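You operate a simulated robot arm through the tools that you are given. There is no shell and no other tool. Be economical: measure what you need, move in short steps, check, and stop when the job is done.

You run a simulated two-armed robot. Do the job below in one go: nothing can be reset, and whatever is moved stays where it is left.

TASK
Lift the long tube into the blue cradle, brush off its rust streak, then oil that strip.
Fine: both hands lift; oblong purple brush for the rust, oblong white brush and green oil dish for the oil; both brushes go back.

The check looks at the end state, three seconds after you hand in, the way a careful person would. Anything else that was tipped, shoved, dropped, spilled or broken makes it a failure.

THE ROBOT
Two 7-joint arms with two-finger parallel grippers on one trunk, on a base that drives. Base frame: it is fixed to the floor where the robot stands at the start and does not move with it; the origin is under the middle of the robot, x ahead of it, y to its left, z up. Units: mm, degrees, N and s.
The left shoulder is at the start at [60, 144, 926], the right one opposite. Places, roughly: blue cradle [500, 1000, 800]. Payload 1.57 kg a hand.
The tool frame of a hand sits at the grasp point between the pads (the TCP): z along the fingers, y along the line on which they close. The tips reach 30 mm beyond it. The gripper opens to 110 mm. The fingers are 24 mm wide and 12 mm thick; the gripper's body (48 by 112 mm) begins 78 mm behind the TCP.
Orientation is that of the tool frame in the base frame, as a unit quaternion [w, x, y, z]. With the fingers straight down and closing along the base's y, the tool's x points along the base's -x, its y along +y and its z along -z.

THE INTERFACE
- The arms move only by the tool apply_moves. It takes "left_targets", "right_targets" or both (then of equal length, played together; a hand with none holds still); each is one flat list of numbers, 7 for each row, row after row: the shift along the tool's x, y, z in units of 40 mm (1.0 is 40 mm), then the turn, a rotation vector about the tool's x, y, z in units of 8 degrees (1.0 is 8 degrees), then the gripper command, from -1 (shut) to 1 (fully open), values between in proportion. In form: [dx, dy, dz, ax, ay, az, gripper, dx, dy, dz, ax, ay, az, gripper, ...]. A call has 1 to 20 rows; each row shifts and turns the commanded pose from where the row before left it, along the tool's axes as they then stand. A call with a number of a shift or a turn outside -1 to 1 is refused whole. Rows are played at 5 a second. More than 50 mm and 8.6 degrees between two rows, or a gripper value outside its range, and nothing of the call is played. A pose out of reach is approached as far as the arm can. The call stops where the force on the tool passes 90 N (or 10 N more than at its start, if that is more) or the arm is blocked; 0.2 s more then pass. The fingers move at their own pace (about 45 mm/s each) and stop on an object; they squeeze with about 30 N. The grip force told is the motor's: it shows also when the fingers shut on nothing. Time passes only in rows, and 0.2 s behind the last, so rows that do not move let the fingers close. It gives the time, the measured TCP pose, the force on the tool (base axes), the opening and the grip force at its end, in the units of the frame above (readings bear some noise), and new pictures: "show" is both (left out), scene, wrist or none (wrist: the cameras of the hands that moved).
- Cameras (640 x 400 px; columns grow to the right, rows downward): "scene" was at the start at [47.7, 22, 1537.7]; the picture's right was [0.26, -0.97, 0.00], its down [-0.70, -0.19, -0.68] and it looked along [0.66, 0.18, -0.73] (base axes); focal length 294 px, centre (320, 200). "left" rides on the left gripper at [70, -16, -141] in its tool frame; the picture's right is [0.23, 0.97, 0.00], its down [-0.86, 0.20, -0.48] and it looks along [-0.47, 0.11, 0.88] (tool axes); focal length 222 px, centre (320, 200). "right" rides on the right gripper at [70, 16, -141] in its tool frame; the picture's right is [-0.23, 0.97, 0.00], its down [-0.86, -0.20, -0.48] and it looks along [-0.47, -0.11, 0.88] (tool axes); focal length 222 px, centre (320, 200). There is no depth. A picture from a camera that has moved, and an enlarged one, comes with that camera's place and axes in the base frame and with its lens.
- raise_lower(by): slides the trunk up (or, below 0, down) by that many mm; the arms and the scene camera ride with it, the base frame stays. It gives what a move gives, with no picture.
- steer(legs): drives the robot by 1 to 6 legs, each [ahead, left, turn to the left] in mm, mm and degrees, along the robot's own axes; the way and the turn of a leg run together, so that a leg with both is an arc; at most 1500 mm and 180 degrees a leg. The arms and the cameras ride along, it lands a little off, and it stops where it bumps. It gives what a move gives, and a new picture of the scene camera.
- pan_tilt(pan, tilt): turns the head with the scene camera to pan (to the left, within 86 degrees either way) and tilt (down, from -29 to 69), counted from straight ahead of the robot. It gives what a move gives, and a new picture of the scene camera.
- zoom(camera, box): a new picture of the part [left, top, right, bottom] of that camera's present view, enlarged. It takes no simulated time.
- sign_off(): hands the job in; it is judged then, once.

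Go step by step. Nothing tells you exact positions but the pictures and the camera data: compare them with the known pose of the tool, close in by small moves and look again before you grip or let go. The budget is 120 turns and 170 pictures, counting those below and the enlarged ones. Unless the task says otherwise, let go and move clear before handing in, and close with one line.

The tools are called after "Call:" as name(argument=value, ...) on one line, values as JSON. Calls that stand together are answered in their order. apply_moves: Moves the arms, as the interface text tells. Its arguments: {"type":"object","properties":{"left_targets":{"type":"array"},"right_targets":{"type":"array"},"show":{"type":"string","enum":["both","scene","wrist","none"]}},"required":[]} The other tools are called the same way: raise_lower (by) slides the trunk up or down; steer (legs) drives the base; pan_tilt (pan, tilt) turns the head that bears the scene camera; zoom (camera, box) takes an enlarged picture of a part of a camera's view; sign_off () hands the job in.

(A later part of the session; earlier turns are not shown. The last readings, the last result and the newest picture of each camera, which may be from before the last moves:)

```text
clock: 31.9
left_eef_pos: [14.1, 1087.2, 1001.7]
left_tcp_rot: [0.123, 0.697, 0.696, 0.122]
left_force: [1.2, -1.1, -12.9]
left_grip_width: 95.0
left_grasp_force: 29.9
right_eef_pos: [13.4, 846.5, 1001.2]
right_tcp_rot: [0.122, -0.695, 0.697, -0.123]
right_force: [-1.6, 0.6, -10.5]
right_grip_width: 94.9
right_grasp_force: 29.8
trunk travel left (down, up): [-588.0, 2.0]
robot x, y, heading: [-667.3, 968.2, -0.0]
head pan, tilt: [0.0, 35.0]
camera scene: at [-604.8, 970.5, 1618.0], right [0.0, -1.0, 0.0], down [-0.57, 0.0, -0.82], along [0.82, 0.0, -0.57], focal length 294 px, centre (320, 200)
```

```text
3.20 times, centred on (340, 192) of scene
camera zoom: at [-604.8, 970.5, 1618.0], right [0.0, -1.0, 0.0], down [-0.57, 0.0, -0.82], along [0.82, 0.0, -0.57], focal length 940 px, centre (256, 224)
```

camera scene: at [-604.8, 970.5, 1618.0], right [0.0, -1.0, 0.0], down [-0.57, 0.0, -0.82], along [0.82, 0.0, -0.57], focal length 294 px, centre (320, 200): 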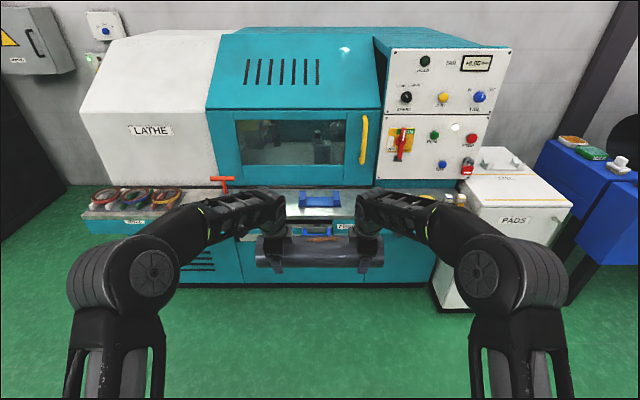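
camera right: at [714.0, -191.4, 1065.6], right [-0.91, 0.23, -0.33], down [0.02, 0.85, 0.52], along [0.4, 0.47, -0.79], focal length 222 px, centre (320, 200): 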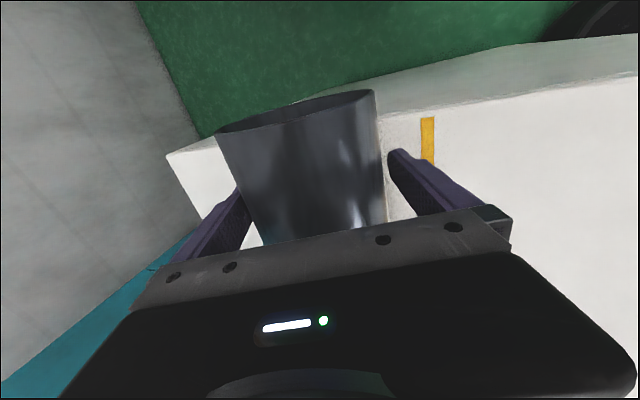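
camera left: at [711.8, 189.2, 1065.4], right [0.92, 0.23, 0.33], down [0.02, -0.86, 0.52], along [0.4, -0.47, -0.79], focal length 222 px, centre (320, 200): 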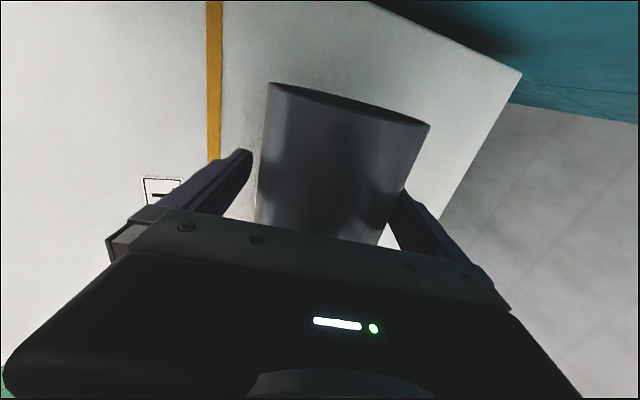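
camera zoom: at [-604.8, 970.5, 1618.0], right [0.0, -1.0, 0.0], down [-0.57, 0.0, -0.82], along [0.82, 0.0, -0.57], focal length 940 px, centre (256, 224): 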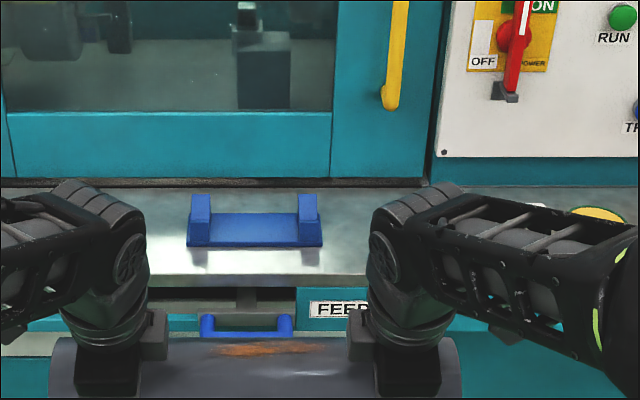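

The cradle is at y≈973 (V blocks at ±62–98 from its middle). To fix its x and height I lower the trunk 300 here in the open for a second viewing height.

Call:
raise_lower(by=-300)

Call:
zoom(camera="scene", box=[240, 80, 400, 180])

```text
clock: 34.9
left_eef_pos: [13.6, 1087.0, 701.9]
left_tcp_rot: [0.121, 0.698, 0.696, 0.122]
left_force: [1.4, -0.1, -12.7]
left_grip_width: 94.8
left_grasp_force: 30.4
right_eef_pos: [14.7, 847.1, 701.2]
right_tcp_rot: [0.122, -0.696, 0.697, -0.122]
right_force: [-0.9, 0.1, -11.3]
right_grip_width: 94.9
right_grasp_force: 30.5
trunk travel left (down, up): [-288.0, 302.0]
robot x, y, heading: [-665.2, 966.0, 0.2]
head pan, tilt: [0.0, 35.0]
```

```text
4.00 times, centred on (320, 130) of scene
camera zoom: at [-604.2, 970.5, 1318.0], right [0.0, -1.0, 0.0], down [-0.58, 0.0, -0.82], along [0.82, 0.0, -0.58], focal length 1176 px, centre (320, 480)
```

zoom: 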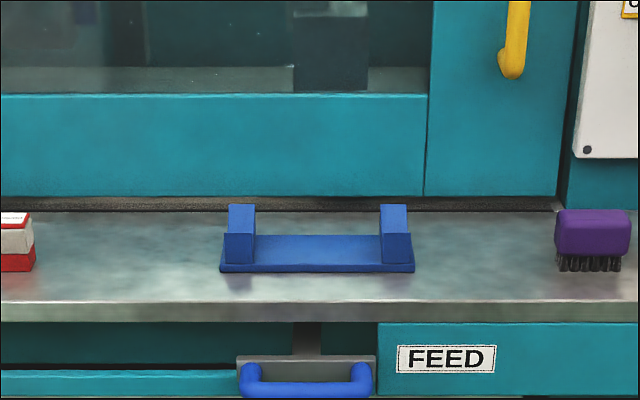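

Now fixed: ledge z≈801, cradle front edge x≈505, so the tube axis should sit at about [540, 973.5, 880]. I raise 260 and drive forward, a bit short of the goal.

Call:
raise_lower(by=260)

Call:
steer(legs=[[510, 3, 0]])

Call:
zoom(camera="left", box=[0, 0, 640, 400])

Call:
zoom(camera="right", box=[0, 0, 640, 400])

```text
clock: 37.6
left_eef_pos: [14.2, 1086.6, 962.0]
left_tcp_rot: [0.122, 0.697, 0.696, 0.122]
left_force: [1.2, -1.8, -13.4]
left_grip_width: 94.9
left_grasp_force: 29.9
right_eef_pos: [15.2, 847.1, 960.3]
right_tcp_rot: [0.122, -0.696, 0.697, -0.122]
right_force: [-1.3, 1.5, -11.0]
right_grip_width: 94.8
right_grasp_force: 30.1
trunk travel left (down, up): [-548.0, 42.0]
robot x, y, heading: [-661.0, 972.1, -0.2]
head pan, tilt: [0.0, 35.0]
```

```text
clock: 40.5
left_eef_pos: [519.0, 1084.5, 961.9]
left_tcp_rot: [0.121, 0.699, 0.694, 0.121]
left_force: [0.5, -0.6, -12.6]
left_grip_width: 94.8
left_grasp_force: 30.0
right_eef_pos: [518.0, 845.5, 959.9]
right_tcp_rot: [0.121, -0.695, 0.698, -0.122]
right_force: [-0.3, 0.3, -12.2]
right_grip_width: 95.0
right_grasp_force: 30.1
trunk travel left (down, up): [-548.0, 42.0]
robot x, y, heading: [-160.3, 968.2, -0.5]
head pan, tilt: [0.0, 35.0]
camera scene: at [-99.8, 971.3, 1577.8], right [-0.01, -1.0, 0.0], down [-0.58, 0.0, -0.82], along [0.82, -0.01, -0.58], focal length 294 px, centre (320, 200)
```

scene: 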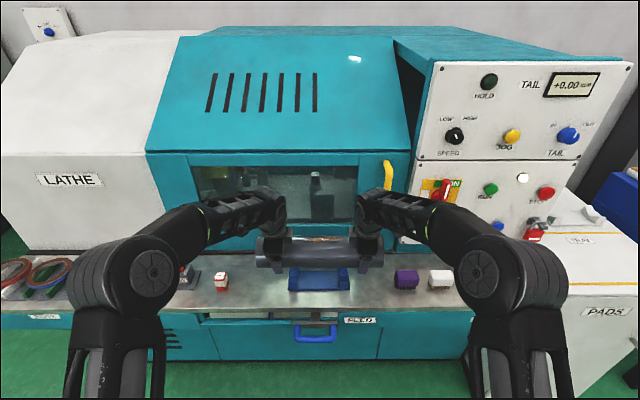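

```text
1.00 times, centred on (320, 200) of left
camera zoom: at [454.8, 1155.8, 1088.1], right [0.92, 0.22, 0.33], down [0.02, -0.86, 0.52], along [0.4, -0.47, -0.79], focal length 222 px, centre (320, 200)
```

zoom: 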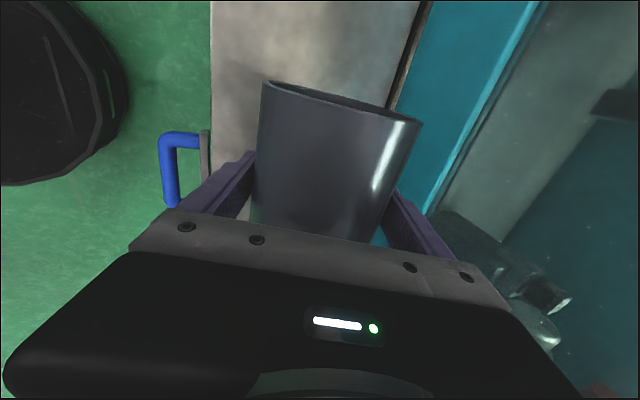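

```text
1.00 times, centred on (320, 200) of right
camera zoom: at [454.0, 775.3, 1088.1], right [-0.92, 0.23, -0.33], down [0.03, 0.86, 0.52], along [0.4, 0.46, -0.79], focal length 222 px, centre (320, 200)
```

zoom: 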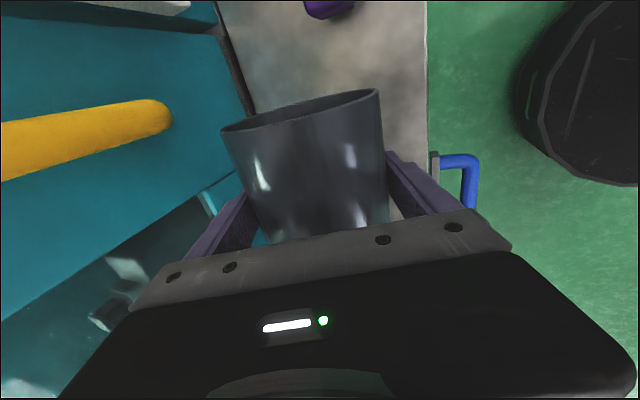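

I need about +21 in x and +5.5 in y; I shift both hands together and look before lowering.

Call:
apply_moves(left_targets=[0.07, 0.247, 0.09, 0, 0, 0, -1, 0.07, 0.247, 0.09, 0, 0, 0, -1, 0, 0, 0, 0, 0, 0, -1], right_targets=[-0.07, -0.247, 0.09, 0, 0, 0, -1, -0.07, -0.247, 0.09, 0, 0, 0, -1, 0, 0, 0, 0, 0, 0, -1], show="scene")

Call:
zoom(camera="scene", box=[240, 215, 400, 315])

```text
clock: 41.3
left_eef_pos: [540.3, 1091.6, 960.5]
left_tcp_rot: [0.12, 0.7, 0.694, 0.119]
left_force: [-9.8, -2.3, -9.4]
left_grip_width: 94.9
left_grasp_force: 30.2
right_eef_pos: [537.9, 851.8, 960.4]
right_tcp_rot: [0.121, -0.694, 0.7, -0.122]
right_force: [11.5, 3.6, -13.4]
right_grip_width: 95.1
right_grasp_force: 29.8
trunk travel left (down, up): [-548.0, 42.0]
robot x, y, heading: [-161.9, 973.2, -0.2]
head pan, tilt: [0.0, 35.0]
camera scene: at [-100.8, 971.3, 1577.9], right [-0.01, -1.0, 0.0], down [-0.58, 0.0, -0.82], along [0.82, -0.01, -0.58], focal length 294 px, centre (320, 200)
```

scene: 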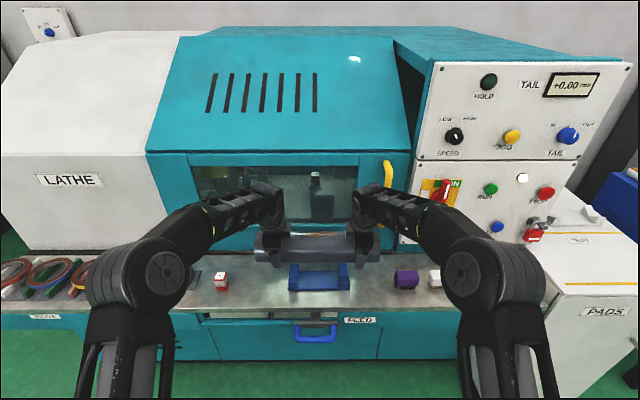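

```text
4.00 times, centred on (320, 265) of scene
camera zoom: at [-100.8, 971.3, 1577.9], right [-0.01, -1.0, 0.0], down [-0.58, 0.0, -0.82], along [0.82, -0.01, -0.58], focal length 1176 px, centre (320, -60)
```

zoom: 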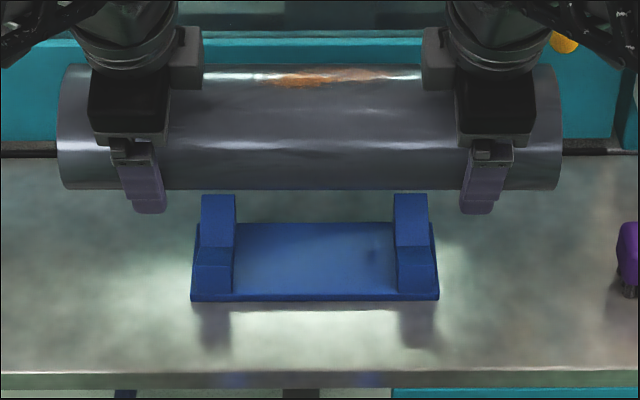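

Tube and cradle line up within a few mm. I lower with the trunk in stages, watching the forces.

Call:
raise_lower(by=-68)

Call:
raise_lower(by=-5)

```text
clock: 42.4
left_eef_pos: [540.4, 1090.8, 891.5]
left_tcp_rot: [0.122, 0.699, 0.694, 0.12]
left_force: [-11.9, -3.5, -13.2]
left_grip_width: 95.2
left_grasp_force: 30.4
right_eef_pos: [536.5, 852.4, 893.1]
right_tcp_rot: [0.122, -0.695, 0.698, -0.123]
right_force: [12.5, 4.1, -10.9]
right_grip_width: 95.1
right_grasp_force: 30.3
trunk travel left (down, up): [-480.0, 110.0]
robot x, y, heading: [-164.4, 971.3, -0.3]
head pan, tilt: [0.0, 35.0]
```

```text
clock: 42.9
left_eef_pos: [541.5, 1092.6, 886.6]
left_tcp_rot: [0.121, 0.7, 0.694, 0.12]
left_force: [-11.0, -4.2, -14.8]
left_grip_width: 94.7
left_grasp_force: 29.3
right_eef_pos: [537.5, 850.9, 887.5]
right_tcp_rot: [0.121, -0.694, 0.699, -0.122]
right_force: [11.5, 4.3, -9.3]
right_grip_width: 95.1
right_grasp_force: 29.8
trunk travel left (down, up): [-475.0, 115.0]
robot x, y, heading: [-161.9, 968.6, -0.6]
head pan, tilt: [0.0, 35.0]
```

Slight yaw mismatch; I even it out with 1.5 mm each way and lower further.

Call:
apply_moves(left_targets=[0, -0.035, 0, 0, 0, 0, -1, 0, 0, 0, 0, 0, 0, -1], right_targets=[0, -0.035, 0, 0, 0, 0, -1, 0, 0, 0, 0, 0, 0, -1], show="none")

Call:
raise_lower(by=-4)

Call:
zoom(camera="scene", box=[240, 230, 400, 330])

```text
clock: 43.5
left_eef_pos: [539.7, 1091.7, 887.8]
left_tcp_rot: [0.124, 0.698, 0.695, 0.122]
left_force: [1.1, -6.7, -16.3]
left_grip_width: 94.7
left_grasp_force: 29.9
right_eef_pos: [537.9, 852.0, 886.7]
right_tcp_rot: [0.121, -0.696, 0.698, -0.121]
right_force: [-1.5, 5.9, -7.3]
right_grip_width: 94.9
right_grasp_force: 30.3
trunk travel left (down, up): [-475.0, 115.0]
robot x, y, heading: [-164.3, 970.5, -0.6]
head pan, tilt: [0.0, 35.0]
```

```text
clock: 44.1
left_eef_pos: [540.2, 1090.7, 882.7]
left_tcp_rot: [0.122, 0.698, 0.695, 0.121]
left_force: [4.1, -6.2, -14.8]
left_grip_width: 95.1
left_grasp_force: 29.6
right_eef_pos: [538.2, 850.5, 883.9]
right_tcp_rot: [0.12, -0.695, 0.699, -0.121]
right_force: [-3.6, 5.6, -8.3]
right_grip_width: 94.9
right_grasp_force: 29.9
trunk travel left (down, up): [-471.0, 119.0]
robot x, y, heading: [-162.9, 971.5, -0.1]
head pan, tilt: [0.0, 35.0]
```

```text
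4.00 times, centred on (320, 280) of scene
camera zoom: at [-100.8, 971.3, 1500.9], right [-0.01, -1.0, 0.0], down [-0.58, 0.0, -0.82], along [0.82, -0.01, -0.58], focal length 1176 px, centre (320, -120)
```

zoom: 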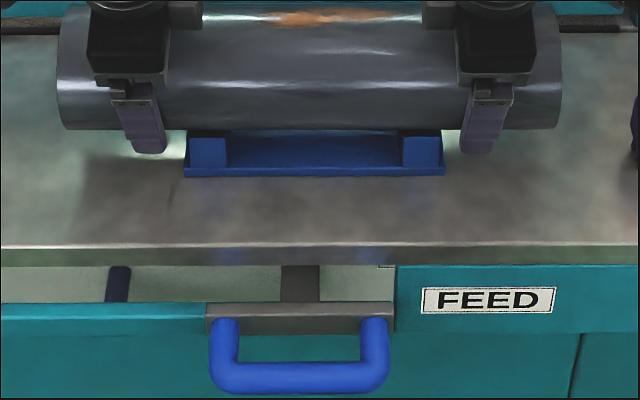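

Not seated yet (sum still ~23 N). I keep lowering in small steps.

Call:
raise_lower(by=-3)

Call:
raise_lower(by=-3)

```text
clock: 44.6
left_eef_pos: [539.2, 1090.7, 882.1]
left_tcp_rot: [0.124, 0.699, 0.694, 0.122]
left_force: [3.2, -5.6, -3.5]
left_grip_width: 94.8
left_grasp_force: 29.8
right_eef_pos: [537.4, 851.1, 882.4]
right_tcp_rot: [0.121, -0.694, 0.698, -0.123]
right_force: [-3.7, 5.3, -5.5]
right_grip_width: 94.8
right_grasp_force: 29.9
trunk travel left (down, up): [-468.0, 122.0]
robot x, y, heading: [-160.1, 973.1, -0.2]
head pan, tilt: [0.0, 35.0]
```

```text
clock: 45.1
left_eef_pos: [538.0, 1090.5, 882.5]
left_tcp_rot: [0.126, 0.698, 0.694, 0.123]
left_force: [-0.2, -5.4, 12.7]
left_grip_width: 95.0
left_grasp_force: 29.7
right_eef_pos: [537.7, 849.9, 881.2]
right_tcp_rot: [0.124, -0.695, 0.698, -0.124]
right_force: [1.2, 5.8, 2.2]
right_grip_width: 95.0
right_grasp_force: 29.7
trunk travel left (down, up): [-465.0, 125.0]
robot x, y, heading: [-161.6, 971.0, -0.3]
head pan, tilt: [0.0, 35.0]
```

The tube is seated (force reversed). I open both hands and back out along the fingers.

Call:
raise_lower(by=1.5)

Call:
apply_moves(left_targets=[0, 0, 0, 0, 0, 0, 1, 0, 0, 0, 0, 0, 0, 1, 0, 0, 0, 0, 0, 0, 1, 0, 0, 0, 0, 0, 0, 1], right_targets=[0, 0, 0, 0, 0, 0, 1, 0, 0, 0, 0, 0, 0, 1, 0, 0, 0, 0, 0, 0, 1, 0, 0, 0, 0, 0, 0, 1])

```text
clock: 45.6
left_eef_pos: [537.7, 1091.5, 882.0]
left_tcp_rot: [0.124, 0.698, 0.694, 0.123]
left_force: [0.7, -4.2, 17.0]
left_grip_width: 94.6
left_grasp_force: 29.6
right_eef_pos: [537.2, 851.5, 881.3]
right_tcp_rot: [0.123, -0.695, 0.698, -0.123]
right_force: [5.5, 6.2, -0.1]
right_grip_width: 95.0
right_grasp_force: 29.6
trunk travel left (down, up): [-467.0, 123.0]
robot x, y, heading: [-161.7, 966.5, -0.5]
head pan, tilt: [0.0, 35.0]
```

```text
clock: 46.6
left_eef_pos: [538.2, 1092.3, 879.3]
left_tcp_rot: [0.123, 0.699, 0.694, 0.122]
left_force: [0.4, 0.7, 0.1]
left_grip_width: 110.1
left_grasp_force: 0.1
right_eef_pos: [536.9, 850.6, 880.2]
right_tcp_rot: [0.123, -0.694, 0.699, -0.122]
right_force: [0.4, 0.6, -0.5]
right_grip_width: 110.1
right_grasp_force: 0.1
trunk travel left (down, up): [-467.0, 123.0]
robot x, y, heading: [-160.4, 970.4, -0.2]
head pan, tilt: [0.0, 35.0]
camera scene: at [-103.4, 971.3, 1496.5], right [-0.01, -1.0, 0.0], down [-0.57, 0.0, -0.82], along [0.82, -0.01, -0.57], focal length 294 px, centre (320, 200)
camera right: at [473.7, 781.3, 1008.4], right [-0.91, 0.23, -0.33], down [0.03, 0.86, 0.52], along [0.4, 0.46, -0.79], focal length 222 px, centre (320, 200)
camera left: at [474.2, 1162.9, 1006.8], right [0.92, 0.22, 0.33], down [0.02, -0.86, 0.52], along [0.4, -0.47, -0.79], focal length 222 px, centre (320, 200)
```

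scene: 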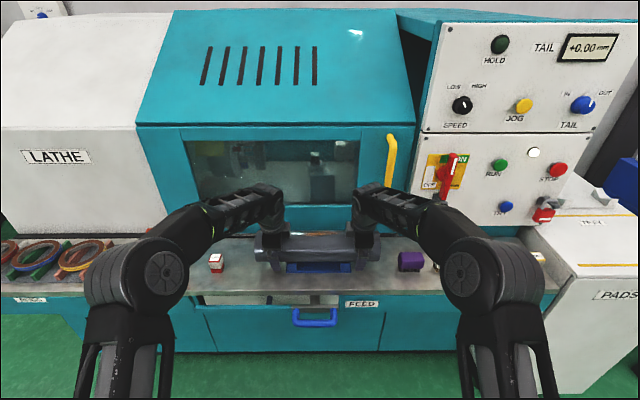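
right: 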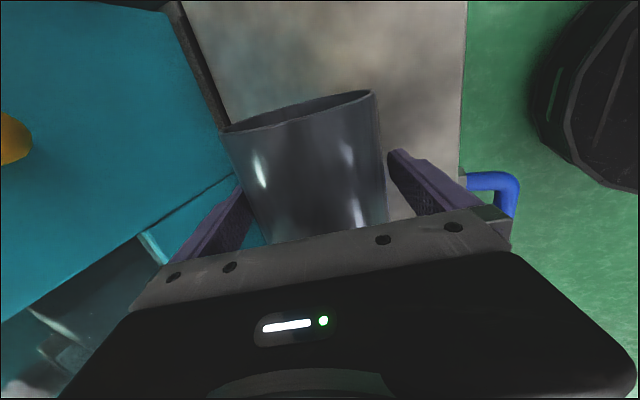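
left: 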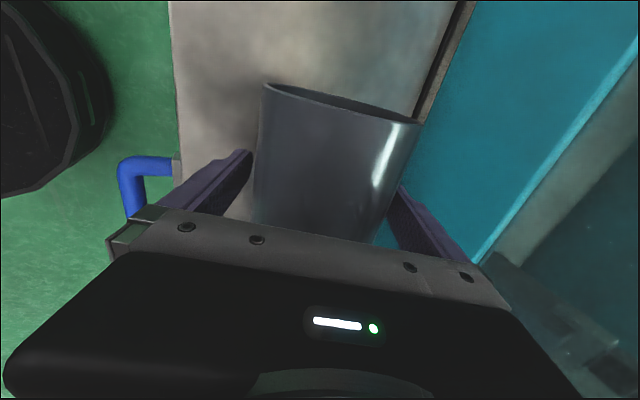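

Released; I back out along the fingers and pull the hands back toward the robot.

Call:
apply_moves(left_targets=[0, 0, -0.92, 0, 0, 0, 1, 0, 0, -0.92, 0, 0, 0, 1, 0, 0, -0.92, 0, 0, 0, 1, 0, -0.94, -0.34, 0, 0, 0, 1, 0, -0.94, -0.34, 0, 0, 0, 1, 0, -0.94, -0.34, 0, 0, 0, 1, 0.5, -0.7, -0.24, 0, 0, 0, 1], right_targets=[0, 0, -0.92, 0, 0, 0, 1, 0, 0, -0.92, 0, 0, 0, 1, 0, 0, -0.92, 0, 0, 0, 1, 0, 0.94, -0.34, 0, 0, 0, 1, 0, 0.94, -0.34, 0, 0, 0, 1, 0, 0.94, -0.34, 0, 0, 0, 1, 0.5, 0.7, -0.24, 0, 0, 0, 1], show="scene")

Call:
zoom(camera="scene", box=[190, 210, 510, 310])

```text
clock: 48.2
left_eef_pos: [348.9, 1110.1, 985.1]
left_tcp_rot: [0.124, 0.699, 0.694, 0.122]
left_force: [1.3, -0.2, 0.0]
left_grip_width: 110.0
left_grasp_force: 0.0
right_eef_pos: [348.9, 833.3, 984.2]
right_tcp_rot: [0.123, -0.694, 0.699, -0.122]
right_force: [-0.1, -0.5, -0.1]
right_grip_width: 110.1
right_grasp_force: 0.0
trunk travel left (down, up): [-467.0, 123.0]
robot x, y, heading: [-161.6, 968.4, -0.4]
head pan, tilt: [0.0, 35.0]
camera scene: at [-104.8, 971.3, 1496.6], right [-0.01, -1.0, 0.0], down [-0.57, 0.0, -0.82], along [0.82, -0.01, -0.57], focal length 294 px, centre (320, 200)
```

scene: 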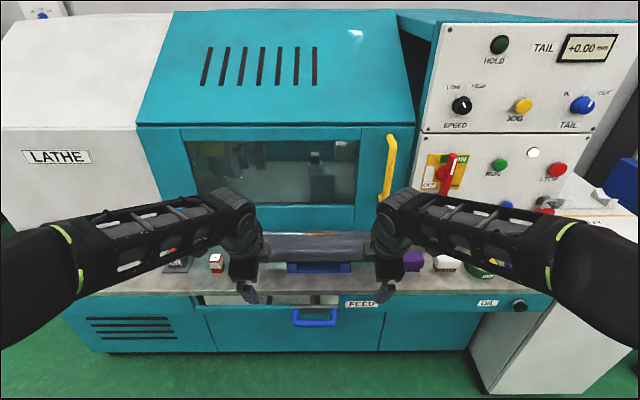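

```text
2.00 times, centred on (350, 260) of scene
camera zoom: at [-104.8, 971.3, 1496.6], right [-0.01, -1.0, 0.0], down [-0.57, 0.0, -0.82], along [0.82, -0.01, -0.57], focal length 588 px, centre (260, 80)
```

zoom: 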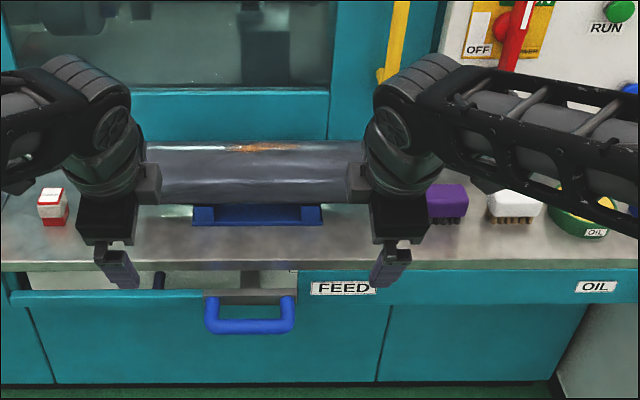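

The tube is in the cradle. Next is the purple brush (≈[525, 690]); I raise the trunk and drive a little forward so the right hand can reach both the brush and the rust.

Call:
raise_lower(by=110)

Call:
steer(legs=[[100, 10, 0.4]])

Call:
pan_tilt(pan=-15, tilt=52)

```text
clock: 49.6
left_eef_pos: [350.6, 1112.0, 1093.3]
left_tcp_rot: [0.122, 0.699, 0.694, 0.121]
left_force: [0.3, -0.5, 0.6]
left_grip_width: 109.9
left_grasp_force: 0.1
right_eef_pos: [351.0, 834.9, 1094.5]
right_tcp_rot: [0.122, -0.694, 0.699, -0.123]
right_force: [-1.3, 0.0, -0.1]
right_grip_width: 110.0
right_grasp_force: 0.1
trunk travel left (down, up): [-577.0, 13.0]
robot x, y, heading: [-161.6, 969.6, -0.3]
head pan, tilt: [0.0, 35.0]
```

```text
clock: 50.8
left_eef_pos: [450.8, 1124.8, 1091.8]
left_tcp_rot: [0.121, 0.696, 0.697, 0.122]
left_force: [1.0, 0.3, -0.5]
left_grip_width: 110.2
left_grasp_force: 0.1
right_eef_pos: [453.8, 847.3, 1093.4]
right_tcp_rot: [-0.122, 0.697, -0.696, 0.121]
right_force: [0.0, -0.1, -0.1]
right_grip_width: 110.3
right_grasp_force: 0.0
trunk travel left (down, up): [-577.0, 13.0]
robot x, y, heading: [-63.1, 980.3, -0.0]
head pan, tilt: [0.0, 35.0]
camera scene: at [-0.9, 981.7, 1606.5], right [0.0, -1.0, 0.0], down [-0.57, 0.0, -0.82], along [0.82, 0.0, -0.57], focal length 294 px, centre (320, 200)
```

scene: 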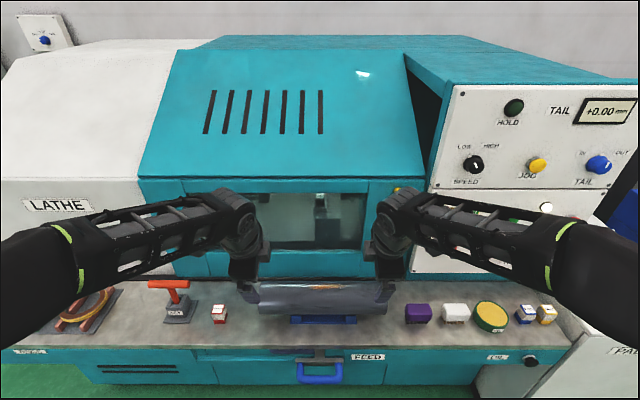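

```text
clock: 51.6
left_eef_pos: [450.2, 1125.0, 1094.5]
left_tcp_rot: [0.122, 0.696, 0.697, 0.123]
left_force: [-0.1, 0.1, 0.4]
left_grip_width: 109.7
left_grasp_force: 0.0
right_eef_pos: [451.9, 847.1, 1095.3]
right_tcp_rot: [-0.123, 0.697, -0.696, 0.122]
right_force: [-0.3, 0.2, 0.3]
right_grip_width: 109.8
right_grasp_force: 0.0
trunk travel left (down, up): [-577.0, 13.0]
robot x, y, heading: [-61.0, 979.8, 0.1]
head pan, tilt: [-15.0, 52.0]
camera scene: at [-18.2, 962.1, 1582.2], right [-0.26, -0.97, 0.0], down [-0.76, 0.2, -0.62], along [0.6, -0.16, -0.79], focal length 294 px, centre (320, 200)
```

scene: 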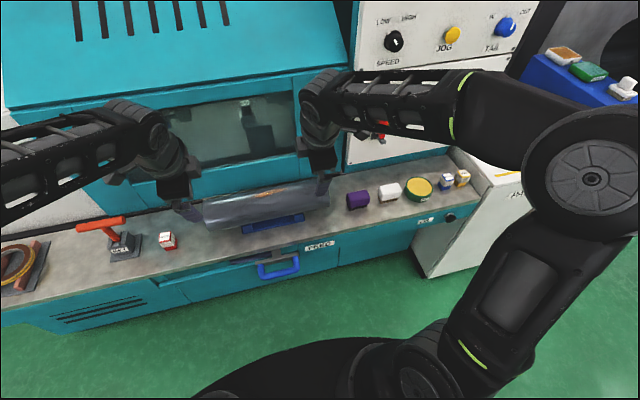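

Good overview; I zoom on the brushes and dish, and on the tube's rust.

Call:
zoom(camera="scene", box=[330, 150, 490, 250])

Call:
zoom(camera="scene", box=[190, 160, 350, 260])

```text
4.00 times, centred on (410, 200) of scene
camera zoom: at [-18.2, 962.1, 1582.2], right [-0.26, -0.97, 0.0], down [-0.76, 0.2, -0.62], along [0.6, -0.16, -0.79], focal length 1176 px, centre (-40, 200)
```

zoom: 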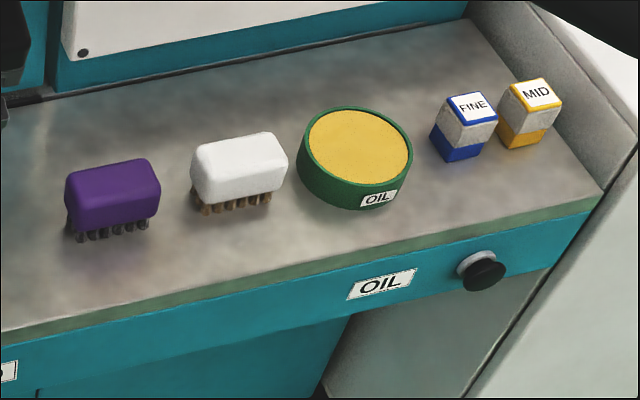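

```text
4.00 times, centred on (270, 210) of scene
camera zoom: at [-18.2, 962.1, 1582.2], right [-0.26, -0.97, 0.0], down [-0.76, 0.2, -0.62], along [0.6, -0.16, -0.79], focal length 1176 px, centre (520, 160)
```

zoom: 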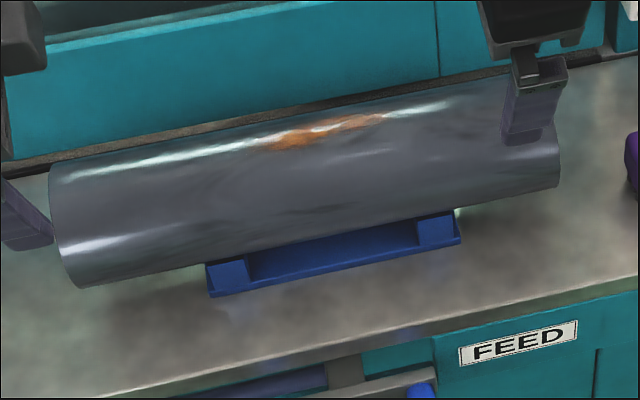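

I untilt the right hand, move over the purple brush and look with its camera.

Call:
apply_moves(right_targets=[0, 0, 0, -0.833, 0, 0, 1, 0, 0, 0, -0.833, 0, 0, 1, 0, 0, 0, -0.833, 0, 0, 1, 0.785, -0.365, 0, 0, 0, 0, 1, 0.785, -0.365, 0, 0, 0, 0, 1, 0.785, -0.365, 0, 0, 0, 0, 1, 0.785, -0.365, 0, 0, 0, 0, 1, 0.785, -0.365, 0, 0, 0, 0, 1, 0, 0, 0.8, 0, 0, 0, 1, 0, 0, 0.8, 0, 0, 0, 1, 0, 0, 0.8, 0, 0, 0, 1], show="wrist")

```text
clock: 54.0
left_eef_pos: [449.8, 1124.8, 1093.8]
left_tcp_rot: [0.122, 0.696, 0.697, 0.122]
left_force: [0.0, -0.5, -0.5]
left_grip_width: 110.0
left_grasp_force: 0.1
right_eef_pos: [529.5, 692.9, 998.9]
right_tcp_rot: [0.001, 0.708, -0.706, -0.001]
right_force: [-0.2, -0.1, 0.1]
right_grip_width: 109.9
right_grasp_force: 0.0
trunk travel left (down, up): [-577.0, 13.0]
robot x, y, heading: [-59.0, 978.9, -0.0]
head pan, tilt: [-15.0, 52.0]
camera right: at [512.8, 622.3, 1141.1], right [-0.97, 0.23, 0.0], down [0.2, 0.86, 0.48], along [0.11, 0.47, -0.88], focal length 222 px, centre (320, 200)
```

right: 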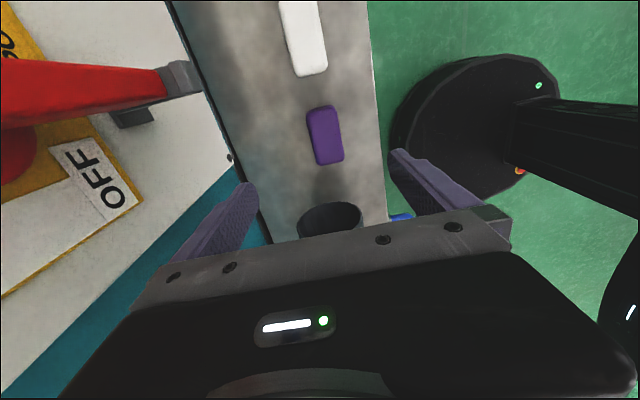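

Brush measured: centre ≈[521, 689], 38 wide, body z 821–855. I descend to TCP z≈852 and close on it.

Call:
apply_moves(right_targets=[0.1, 0.21, 0.73, 0, 0, 0, 1, 0, 0, 0.73, 0, 0, 0, 1, 0, 0, 0.73, 0, 0, 0, 1, 0, 0, 0.73, 0, 0, 0, 1, 0, 0, 0.73, 0, 0, 0, 0.6, 0, 0, 0, 0, 0, 0, 0, 0, 0, 0, 0, 0, 0, 0, 0, 0, 0, 0, 0, 0, 0])

Call:
zoom(camera="scene", box=[300, 120, 460, 220])

```text
clock: 55.8
left_eef_pos: [450.5, 1124.7, 1094.0]
left_tcp_rot: [0.122, 0.696, 0.697, 0.122]
left_force: [-0.1, -0.6, 0.2]
left_grip_width: 110.3
left_grasp_force: 0.0
right_eef_pos: [516.2, 687.4, 852.4]
right_tcp_rot: [0.0, 0.708, -0.707, -0.001]
right_force: [0.3, -0.4, -0.3]
right_grip_width: 55.1
right_grasp_force: 0.2
trunk travel left (down, up): [-577.0, 13.0]
robot x, y, heading: [-62.2, 979.0, 0.5]
head pan, tilt: [-15.0, 52.0]
camera scene: at [-18.3, 962.1, 1582.2], right [-0.26, -0.97, 0.0], down [-0.76, 0.2, -0.62], along [0.59, -0.16, -0.79], focal length 294 px, centre (320, 200)
camera right: at [500.4, 617.6, 994.2], right [-0.97, 0.23, 0.0], down [0.2, 0.86, 0.48], along [0.11, 0.47, -0.88], focal length 222 px, centre (320, 200)
```

scene: 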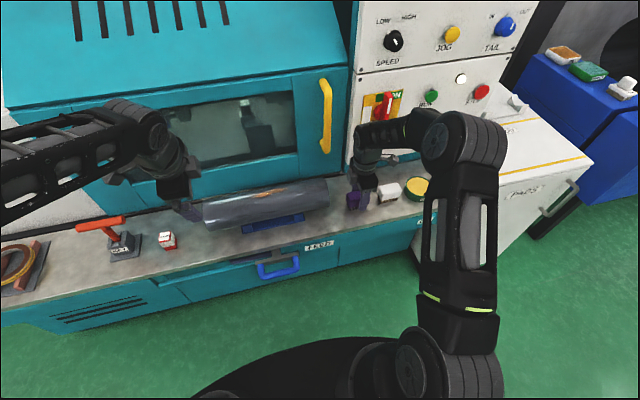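
right: 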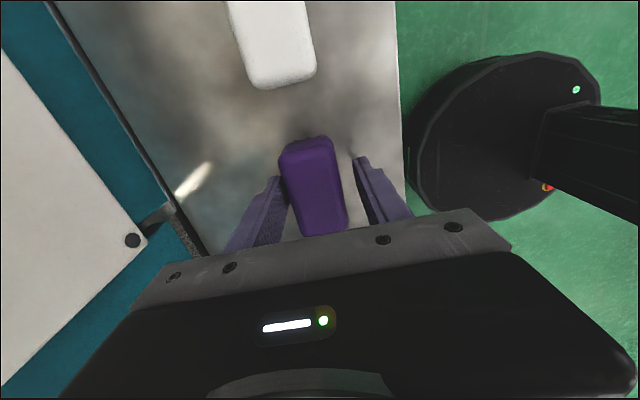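

```text
4.00 times, centred on (380, 170) of scene
camera zoom: at [-18.3, 962.1, 1582.2], right [-0.26, -0.97, 0.0], down [-0.76, 0.2, -0.62], along [0.59, -0.16, -0.79], focal length 1176 px, centre (80, 320)
```

zoom: 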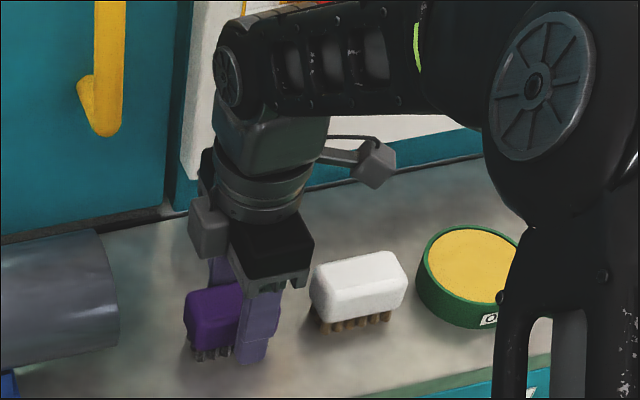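

The brush sits slightly toward +x/+y of the fingers; I shift 4–5 mm, then close.

Call:
apply_moves(right_targets=[-0.12, -0.1, 0, 0, 0, 0, 0, 0, 0, 0, 0, 0, 0, -1, 0, 0, 0, 0, 0, 0, -1, 0, 0, 0, 0, 0, 0, -1, 0, 0, 0, 0, 0, 0, -1], show="wrist")

```text
clock: 57.0
left_eef_pos: [451.7, 1125.2, 1093.5]
left_tcp_rot: [0.122, 0.696, 0.697, 0.122]
left_force: [-0.8, -0.5, -0.3]
left_grip_width: 109.9
left_grasp_force: 0.0
right_eef_pos: [521.3, 692.0, 852.5]
right_tcp_rot: [0.0, 0.708, -0.707, -0.001]
right_force: [0.2, 0.5, 0.3]
right_grip_width: 39.7
right_grasp_force: 30.1
trunk travel left (down, up): [-577.0, 13.0]
robot x, y, heading: [-60.9, 979.0, 0.2]
head pan, tilt: [-15.0, 52.0]
camera right: at [504.9, 622.0, 993.5], right [-0.97, 0.23, 0.0], down [0.2, 0.86, 0.48], along [0.11, 0.47, -0.88], focal length 222 px, centre (320, 200)
```

right: 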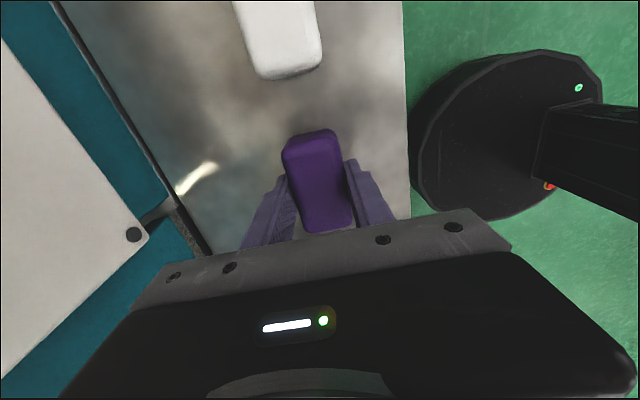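

Brush held (39.7 mm; home TCP [521, 692, 852.5]). I lift it and move toward the tube to look down on the rust.

Call:
apply_moves(right_targets=[0, 0, -0.79, 0, 0, 0, -1, 0, 0, -0.79, 0, 0, 0, -1, 0, 0, -0.79, 0, 0, 0, -1, 0, 0, -0.79, 0, 0, 0, -1, 0, 0, -0.79, 0, 0, 0, -1, -0.9, -0.15, 0, 0, 0, 0, -1, -0.9, -0.15, 0, 0, 0, 0, -1, -0.9, -0.15, 0, 0, 0, 0, -1])

Call:
zoom(camera="scene", box=[190, 160, 350, 260])

```text
clock: 58.8
left_eef_pos: [451.2, 1127.9, 1092.6]
left_tcp_rot: [0.123, 0.695, 0.698, 0.122]
left_force: [-0.3, 0.3, -0.1]
left_grip_width: 110.2
left_grasp_force: 0.1
right_eef_pos: [539.1, 802.0, 1010.8]
right_tcp_rot: [0.001, 0.707, -0.707, 0.001]
right_force: [0.1, -0.4, -0.9]
right_grip_width: 39.5
right_grasp_force: 30.1
trunk travel left (down, up): [-577.0, 13.0]
robot x, y, heading: [-61.8, 985.2, 0.1]
head pan, tilt: [-15.0, 52.0]
camera scene: at [-17.7, 963.1, 1582.2], right [-0.26, -0.97, 0.0], down [-0.76, 0.2, -0.62], along [0.59, -0.16, -0.79], focal length 294 px, centre (320, 200)
camera right: at [524.1, 732.8, 1153.3], right [-0.97, 0.23, 0.0], down [0.2, 0.86, 0.48], along [0.11, 0.46, -0.88], focal length 222 px, centre (320, 200)
```

scene: 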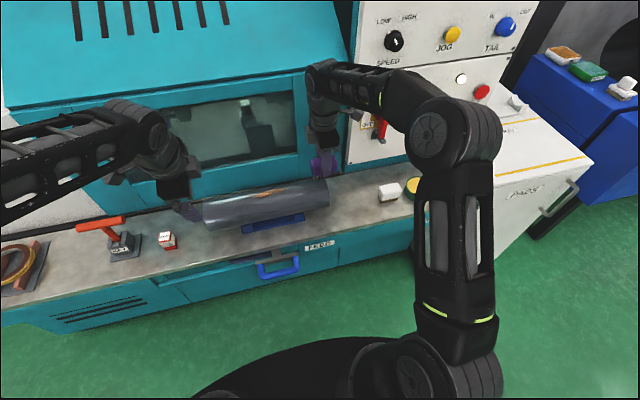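
right: 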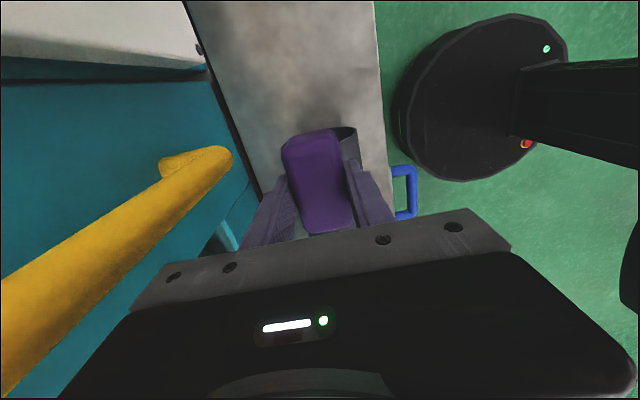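

```text
4.00 times, centred on (270, 210) of scene
camera zoom: at [-17.7, 963.1, 1582.2], right [-0.26, -0.97, 0.0], down [-0.76, 0.2, -0.62], along [0.59, -0.16, -0.79], focal length 1176 px, centre (520, 160)
```

zoom: 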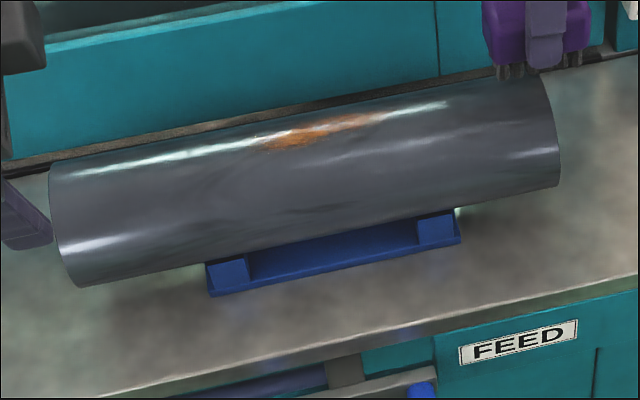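

Rust lies right on top: y≈915–1005, about ±16° around the crown. I move the left hand aside and bring the brush over the right end of the rust, just above the tube.

Call:
apply_moves(right_targets=[-0.83, 0, 0, 0, 0, 0, -1, -0.83, 0, 0, 0, 0, 0, -1, -0.83, 0, 0, 0, 0, 0, -1, -0.83, 0, 0, 0, 0, 0, -1, 0, 0, 0.3, 0, 0, 0, -1, 0, 0, 0.25, 0, 0, 0, -1], left_targets=[0.9, -0.3, 0, 0, 0, 0, 1, 0.9, -0.3, 0, 0, 0, 0, 1, 0.9, -0.3, 0, 0, 0, 0, 1, 0.5, 0, 0, 0, 0, 0, 1, 0, 0, 0, 0, 0, 0, 1, 0, 0, 0, 0, 0, 0, 1], show="scene")

Call:
zoom(camera="scene", box=[190, 140, 350, 240])

```text
clock: 60.2
left_eef_pos: [416.6, 1253.8, 1079.9]
left_tcp_rot: [0.123, 0.696, 0.697, 0.121]
left_force: [-0.1, -0.6, -0.4]
left_grip_width: 110.3
left_grasp_force: 0.0
right_eef_pos: [538.1, 932.0, 987.0]
right_tcp_rot: [0.0, 0.708, -0.707, 0.0]
right_force: [0.6, -0.7, -0.7]
right_grip_width: 39.5
right_grasp_force: 30.0
trunk travel left (down, up): [-577.0, 13.0]
robot x, y, heading: [-64.9, 979.1, 0.2]
head pan, tilt: [-15.0, 52.0]
camera scene: at [-18.0, 962.4, 1582.2], right [-0.26, -0.97, 0.0], down [-0.76, 0.2, -0.62], along [0.59, -0.16, -0.79], focal length 294 px, centre (320, 200)
```

scene: 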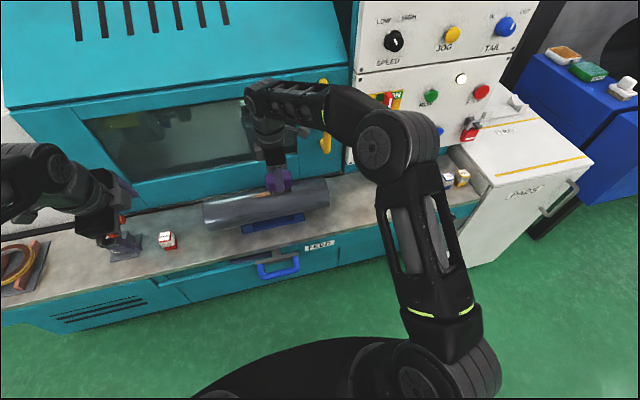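

```text
4.00 times, centred on (270, 190) of scene
camera zoom: at [-18.0, 962.4, 1582.2], right [-0.26, -0.97, 0.0], down [-0.76, 0.2, -0.62], along [0.59, -0.16, -0.79], focal length 1176 px, centre (520, 240)
```

zoom: 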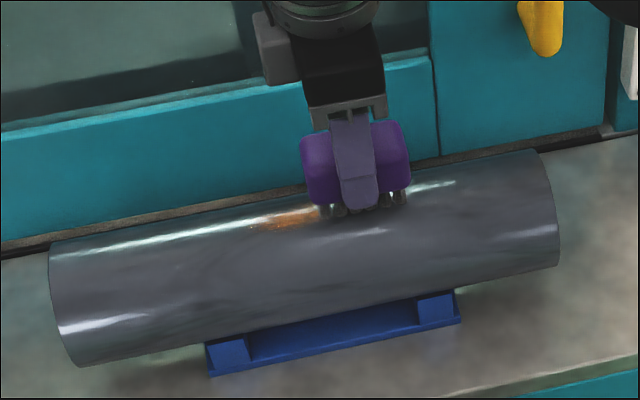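

Close above; I descend gently until the bristles touch.

Call:
apply_moves(right_targets=[0, 0, 0.1, 0, 0, 0, -1, 0, 0, 0.1, 0, 0, 0, -1, 0, 0, 0, 0, 0, 0, -1], show="none")

Call:
apply_moves(right_targets=[0, 0, 0.06, 0, 0, 0, -1, 0, 0, 0, 0, 0, 0, -1], show="none")

```text
clock: 61.0
left_eef_pos: [414.8, 1253.8, 1079.5]
left_tcp_rot: [0.121, 0.696, 0.697, 0.123]
left_force: [0.7, -0.3, 0.2]
left_grip_width: 110.0
left_grasp_force: 0.1
right_eef_pos: [538.8, 933.2, 980.1]
right_tcp_rot: [0.0, 0.708, -0.706, -0.001]
right_force: [0.2, 0.0, -1.8]
right_grip_width: 39.9
right_grasp_force: 30.0
trunk travel left (down, up): [-577.0, 13.0]
robot x, y, heading: [-63.3, 980.5, 0.0]
head pan, tilt: [-15.0, 52.0]
```

```text
clock: 61.6
left_eef_pos: [415.4, 1253.8, 1080.5]
left_tcp_rot: [0.122, 0.696, 0.697, 0.122]
left_force: [0.0, -0.6, -0.8]
left_grip_width: 109.9
left_grasp_force: 0.0
right_eef_pos: [538.2, 932.5, 979.6]
right_tcp_rot: [0.0, 0.708, -0.707, 0.0]
right_force: [-0.3, -0.3, 3.5]
right_grip_width: 39.5
right_grasp_force: 29.5
trunk travel left (down, up): [-577.0, 13.0]
robot x, y, heading: [-62.2, 980.7, 0.2]
head pan, tilt: [-15.0, 52.0]
```

Contact at 3.5 N. I press slightly and stroke along the rust and back.

Call:
apply_moves(right_targets=[0, 0, 0.04, 0, 0, 0, -1, -0.3, 0, 0, 0, 0, 0, -1, -0.3, 0, 0, 0, 0, 0, -1, -0.3, 0, 0, 0, 0, 0, -1, -0.3, 0, 0, 0, 0, 0, -1, -0.3, 0, 0, 0, 0, 0, -1, -0.3, 0, 0, 0, 0, 0, -1], show="none")

Call:
apply_moves(right_targets=[0.3, 0, 0, 0, 0, 0, -1, 0.3, 0, 0, 0, 0, 0, -1, 0.3, 0, 0, 0, 0, 0, -1, 0.3, 0, 0, 0, 0, 0, -1, 0.3, 0, 0, 0, 0, 0, -1, 0.3, 0, 0, 0, 0, 0, -1, 0.3, 0, 0, 0, 0, 0, -1], show="scene")

Call:
zoom(camera="scene", box=[190, 140, 350, 240])

```text
clock: 63.2
left_eef_pos: [414.0, 1252.4, 1082.1]
left_tcp_rot: [0.122, 0.696, 0.697, 0.123]
left_force: [-0.1, -0.1, 0.2]
left_grip_width: 110.1
left_grasp_force: 0.0
right_eef_pos: [537.2, 1006.4, 977.5]
right_tcp_rot: [0.0, 0.707, -0.707, 0.0]
right_force: [-1.2, -6.6, 20.9]
right_grip_width: 39.6
right_grasp_force: 29.8
trunk travel left (down, up): [-577.0, 13.0]
robot x, y, heading: [-69.6, 982.5, 0.3]
head pan, tilt: [-15.0, 52.0]
```

```text
clock: 64.8
left_eef_pos: [414.2, 1254.8, 1081.0]
left_tcp_rot: [0.122, 0.696, 0.697, 0.123]
left_force: [0.0, -0.4, -0.1]
left_grip_width: 110.2
left_grasp_force: 0.1
right_eef_pos: [537.1, 921.7, 977.0]
right_tcp_rot: [-0.001, 0.708, -0.706, 0.001]
right_force: [-0.7, 8.0, 26.4]
right_grip_width: 39.9
right_grasp_force: 30.4
trunk travel left (down, up): [-577.0, 13.0]
robot x, y, heading: [-63.4, 979.7, 0.2]
head pan, tilt: [-15.0, 52.0]
camera scene: at [-21.1, 963.5, 1582.4], right [-0.26, -0.97, 0.0], down [-0.76, 0.2, -0.62], along [0.6, -0.16, -0.79], focal length 294 px, centre (320, 200)
```

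scene: 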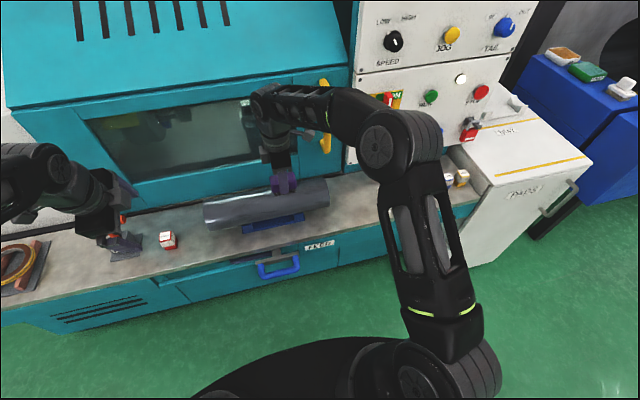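

```text
4.00 times, centred on (270, 190) of scene
camera zoom: at [-21.1, 963.5, 1582.4], right [-0.26, -0.97, 0.0], down [-0.76, 0.2, -0.62], along [0.6, -0.16, -0.79], focal length 1176 px, centre (520, 240)
```

zoom: 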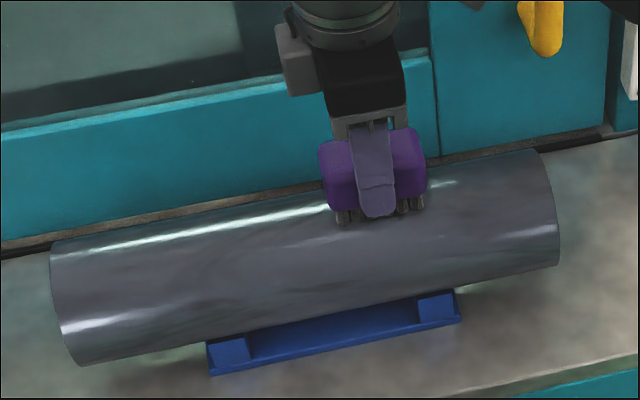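

The visible rust is gone; I lift off and check the part under the brush.

Call:
apply_moves(right_targets=[0, 0, -0.5, 0, 0, 0, -1, 0.3, 0, -0.5, 0, 0, 0, -1, 1, 0, 0, 0, 0, 0, -1, 1, 0, 0, 0, 0, 0, -1, 1, 0, 0, 0, 0, 0, -1, 1, 0, 0, 0, 0, 0, -1], show="none")

Call:
zoom(camera="scene", box=[190, 140, 350, 240])

```text
clock: 66.2
left_eef_pos: [415.4, 1253.1, 1080.8]
left_tcp_rot: [0.122, 0.695, 0.698, 0.122]
left_force: [-0.1, 0.2, -0.7]
left_grip_width: 109.9
left_grasp_force: 0.0
right_eef_pos: [539.9, 747.0, 1016.9]
right_tcp_rot: [0.001, 0.708, -0.706, -0.001]
right_force: [-0.6, -0.5, -0.6]
right_grip_width: 39.5
right_grasp_force: 29.8
trunk travel left (down, up): [-577.0, 13.0]
robot x, y, heading: [-66.1, 981.9, 0.3]
head pan, tilt: [-15.0, 52.0]
```

```text
4.00 times, centred on (270, 190) of scene
camera zoom: at [-18.4, 961.4, 1582.2], right [-0.26, -0.97, 0.0], down [-0.76, 0.2, -0.62], along [0.59, -0.16, -0.79], focal length 1176 px, centre (520, 240)
```

zoom: 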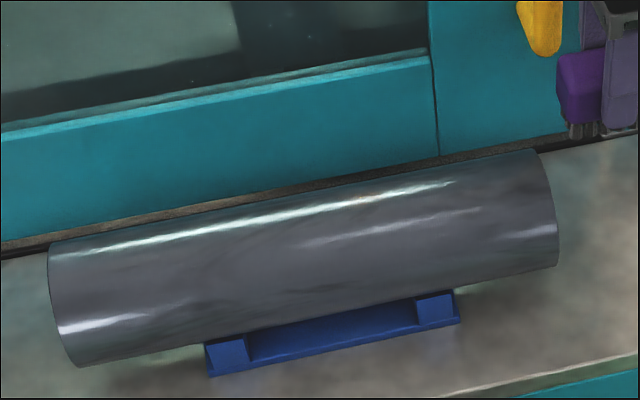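

I enlarge the crown to see if any rust remains.

Call:
zoom(camera="scene", box=[235, 170, 315, 220])

Call:
pan_tilt(pan=-2, tilt=45)

Call:
zoom(camera="scene", box=[270, 190, 370, 252])

```text
8.00 times, centred on (275, 195) of scene
camera zoom: at [-18.4, 961.4, 1582.2], right [-0.26, -0.97, 0.0], down [-0.76, 0.2, -0.62], along [0.59, -0.16, -0.79], focal length 2351 px, centre (680, 240)
```

zoom: 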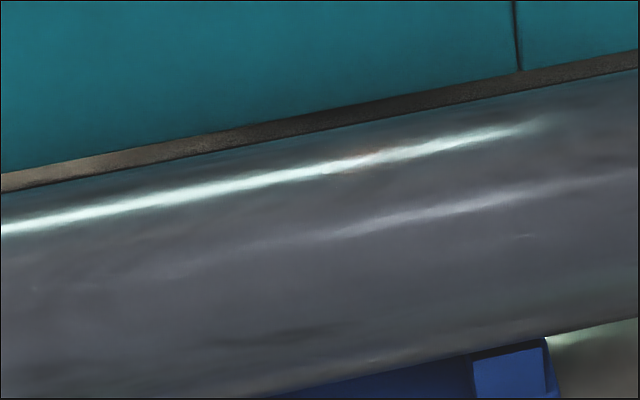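

```text
clock: 66.9
left_eef_pos: [415.9, 1253.5, 1080.9]
left_tcp_rot: [0.122, 0.696, 0.697, 0.123]
left_force: [0.4, 0.4, 0.3]
left_grip_width: 110.2
left_grasp_force: 0.1
right_eef_pos: [538.1, 748.2, 1016.4]
right_tcp_rot: [0.0, 0.708, -0.706, -0.001]
right_force: [0.8, -0.5, -1.1]
right_grip_width: 39.6
right_grasp_force: 29.8
trunk travel left (down, up): [-577.0, 13.0]
robot x, y, heading: [-60.3, 981.6, 0.3]
head pan, tilt: [-2.0, 45.0]
camera scene: at [-9.5, 978.5, 1591.7], right [-0.03, -1.0, 0.0], down [-0.71, 0.02, -0.71], along [0.71, -0.02, -0.71], focal length 294 px, centre (320, 200)
```

scene: 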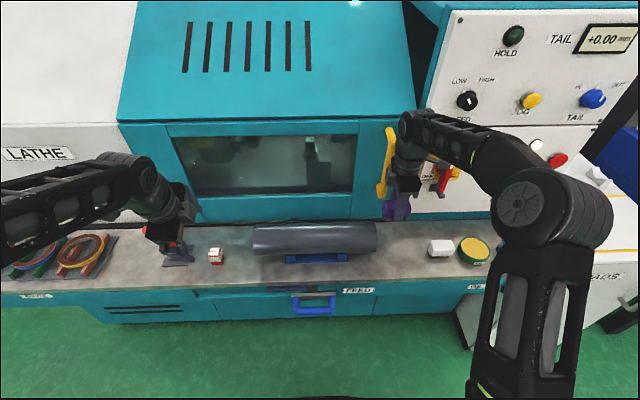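

```text
6.40 times, centred on (320, 221) of scene
camera zoom: at [-9.5, 978.5, 1591.7], right [-0.03, -1.0, 0.0], down [-0.71, 0.02, -0.71], along [0.71, -0.02, -0.71], focal length 1881 px, centre (320, 66)
```

zoom: 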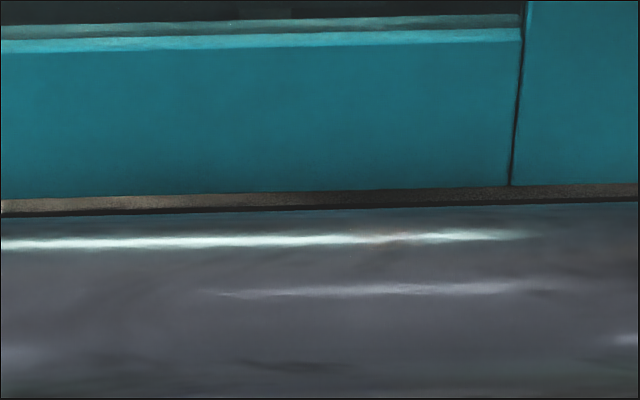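

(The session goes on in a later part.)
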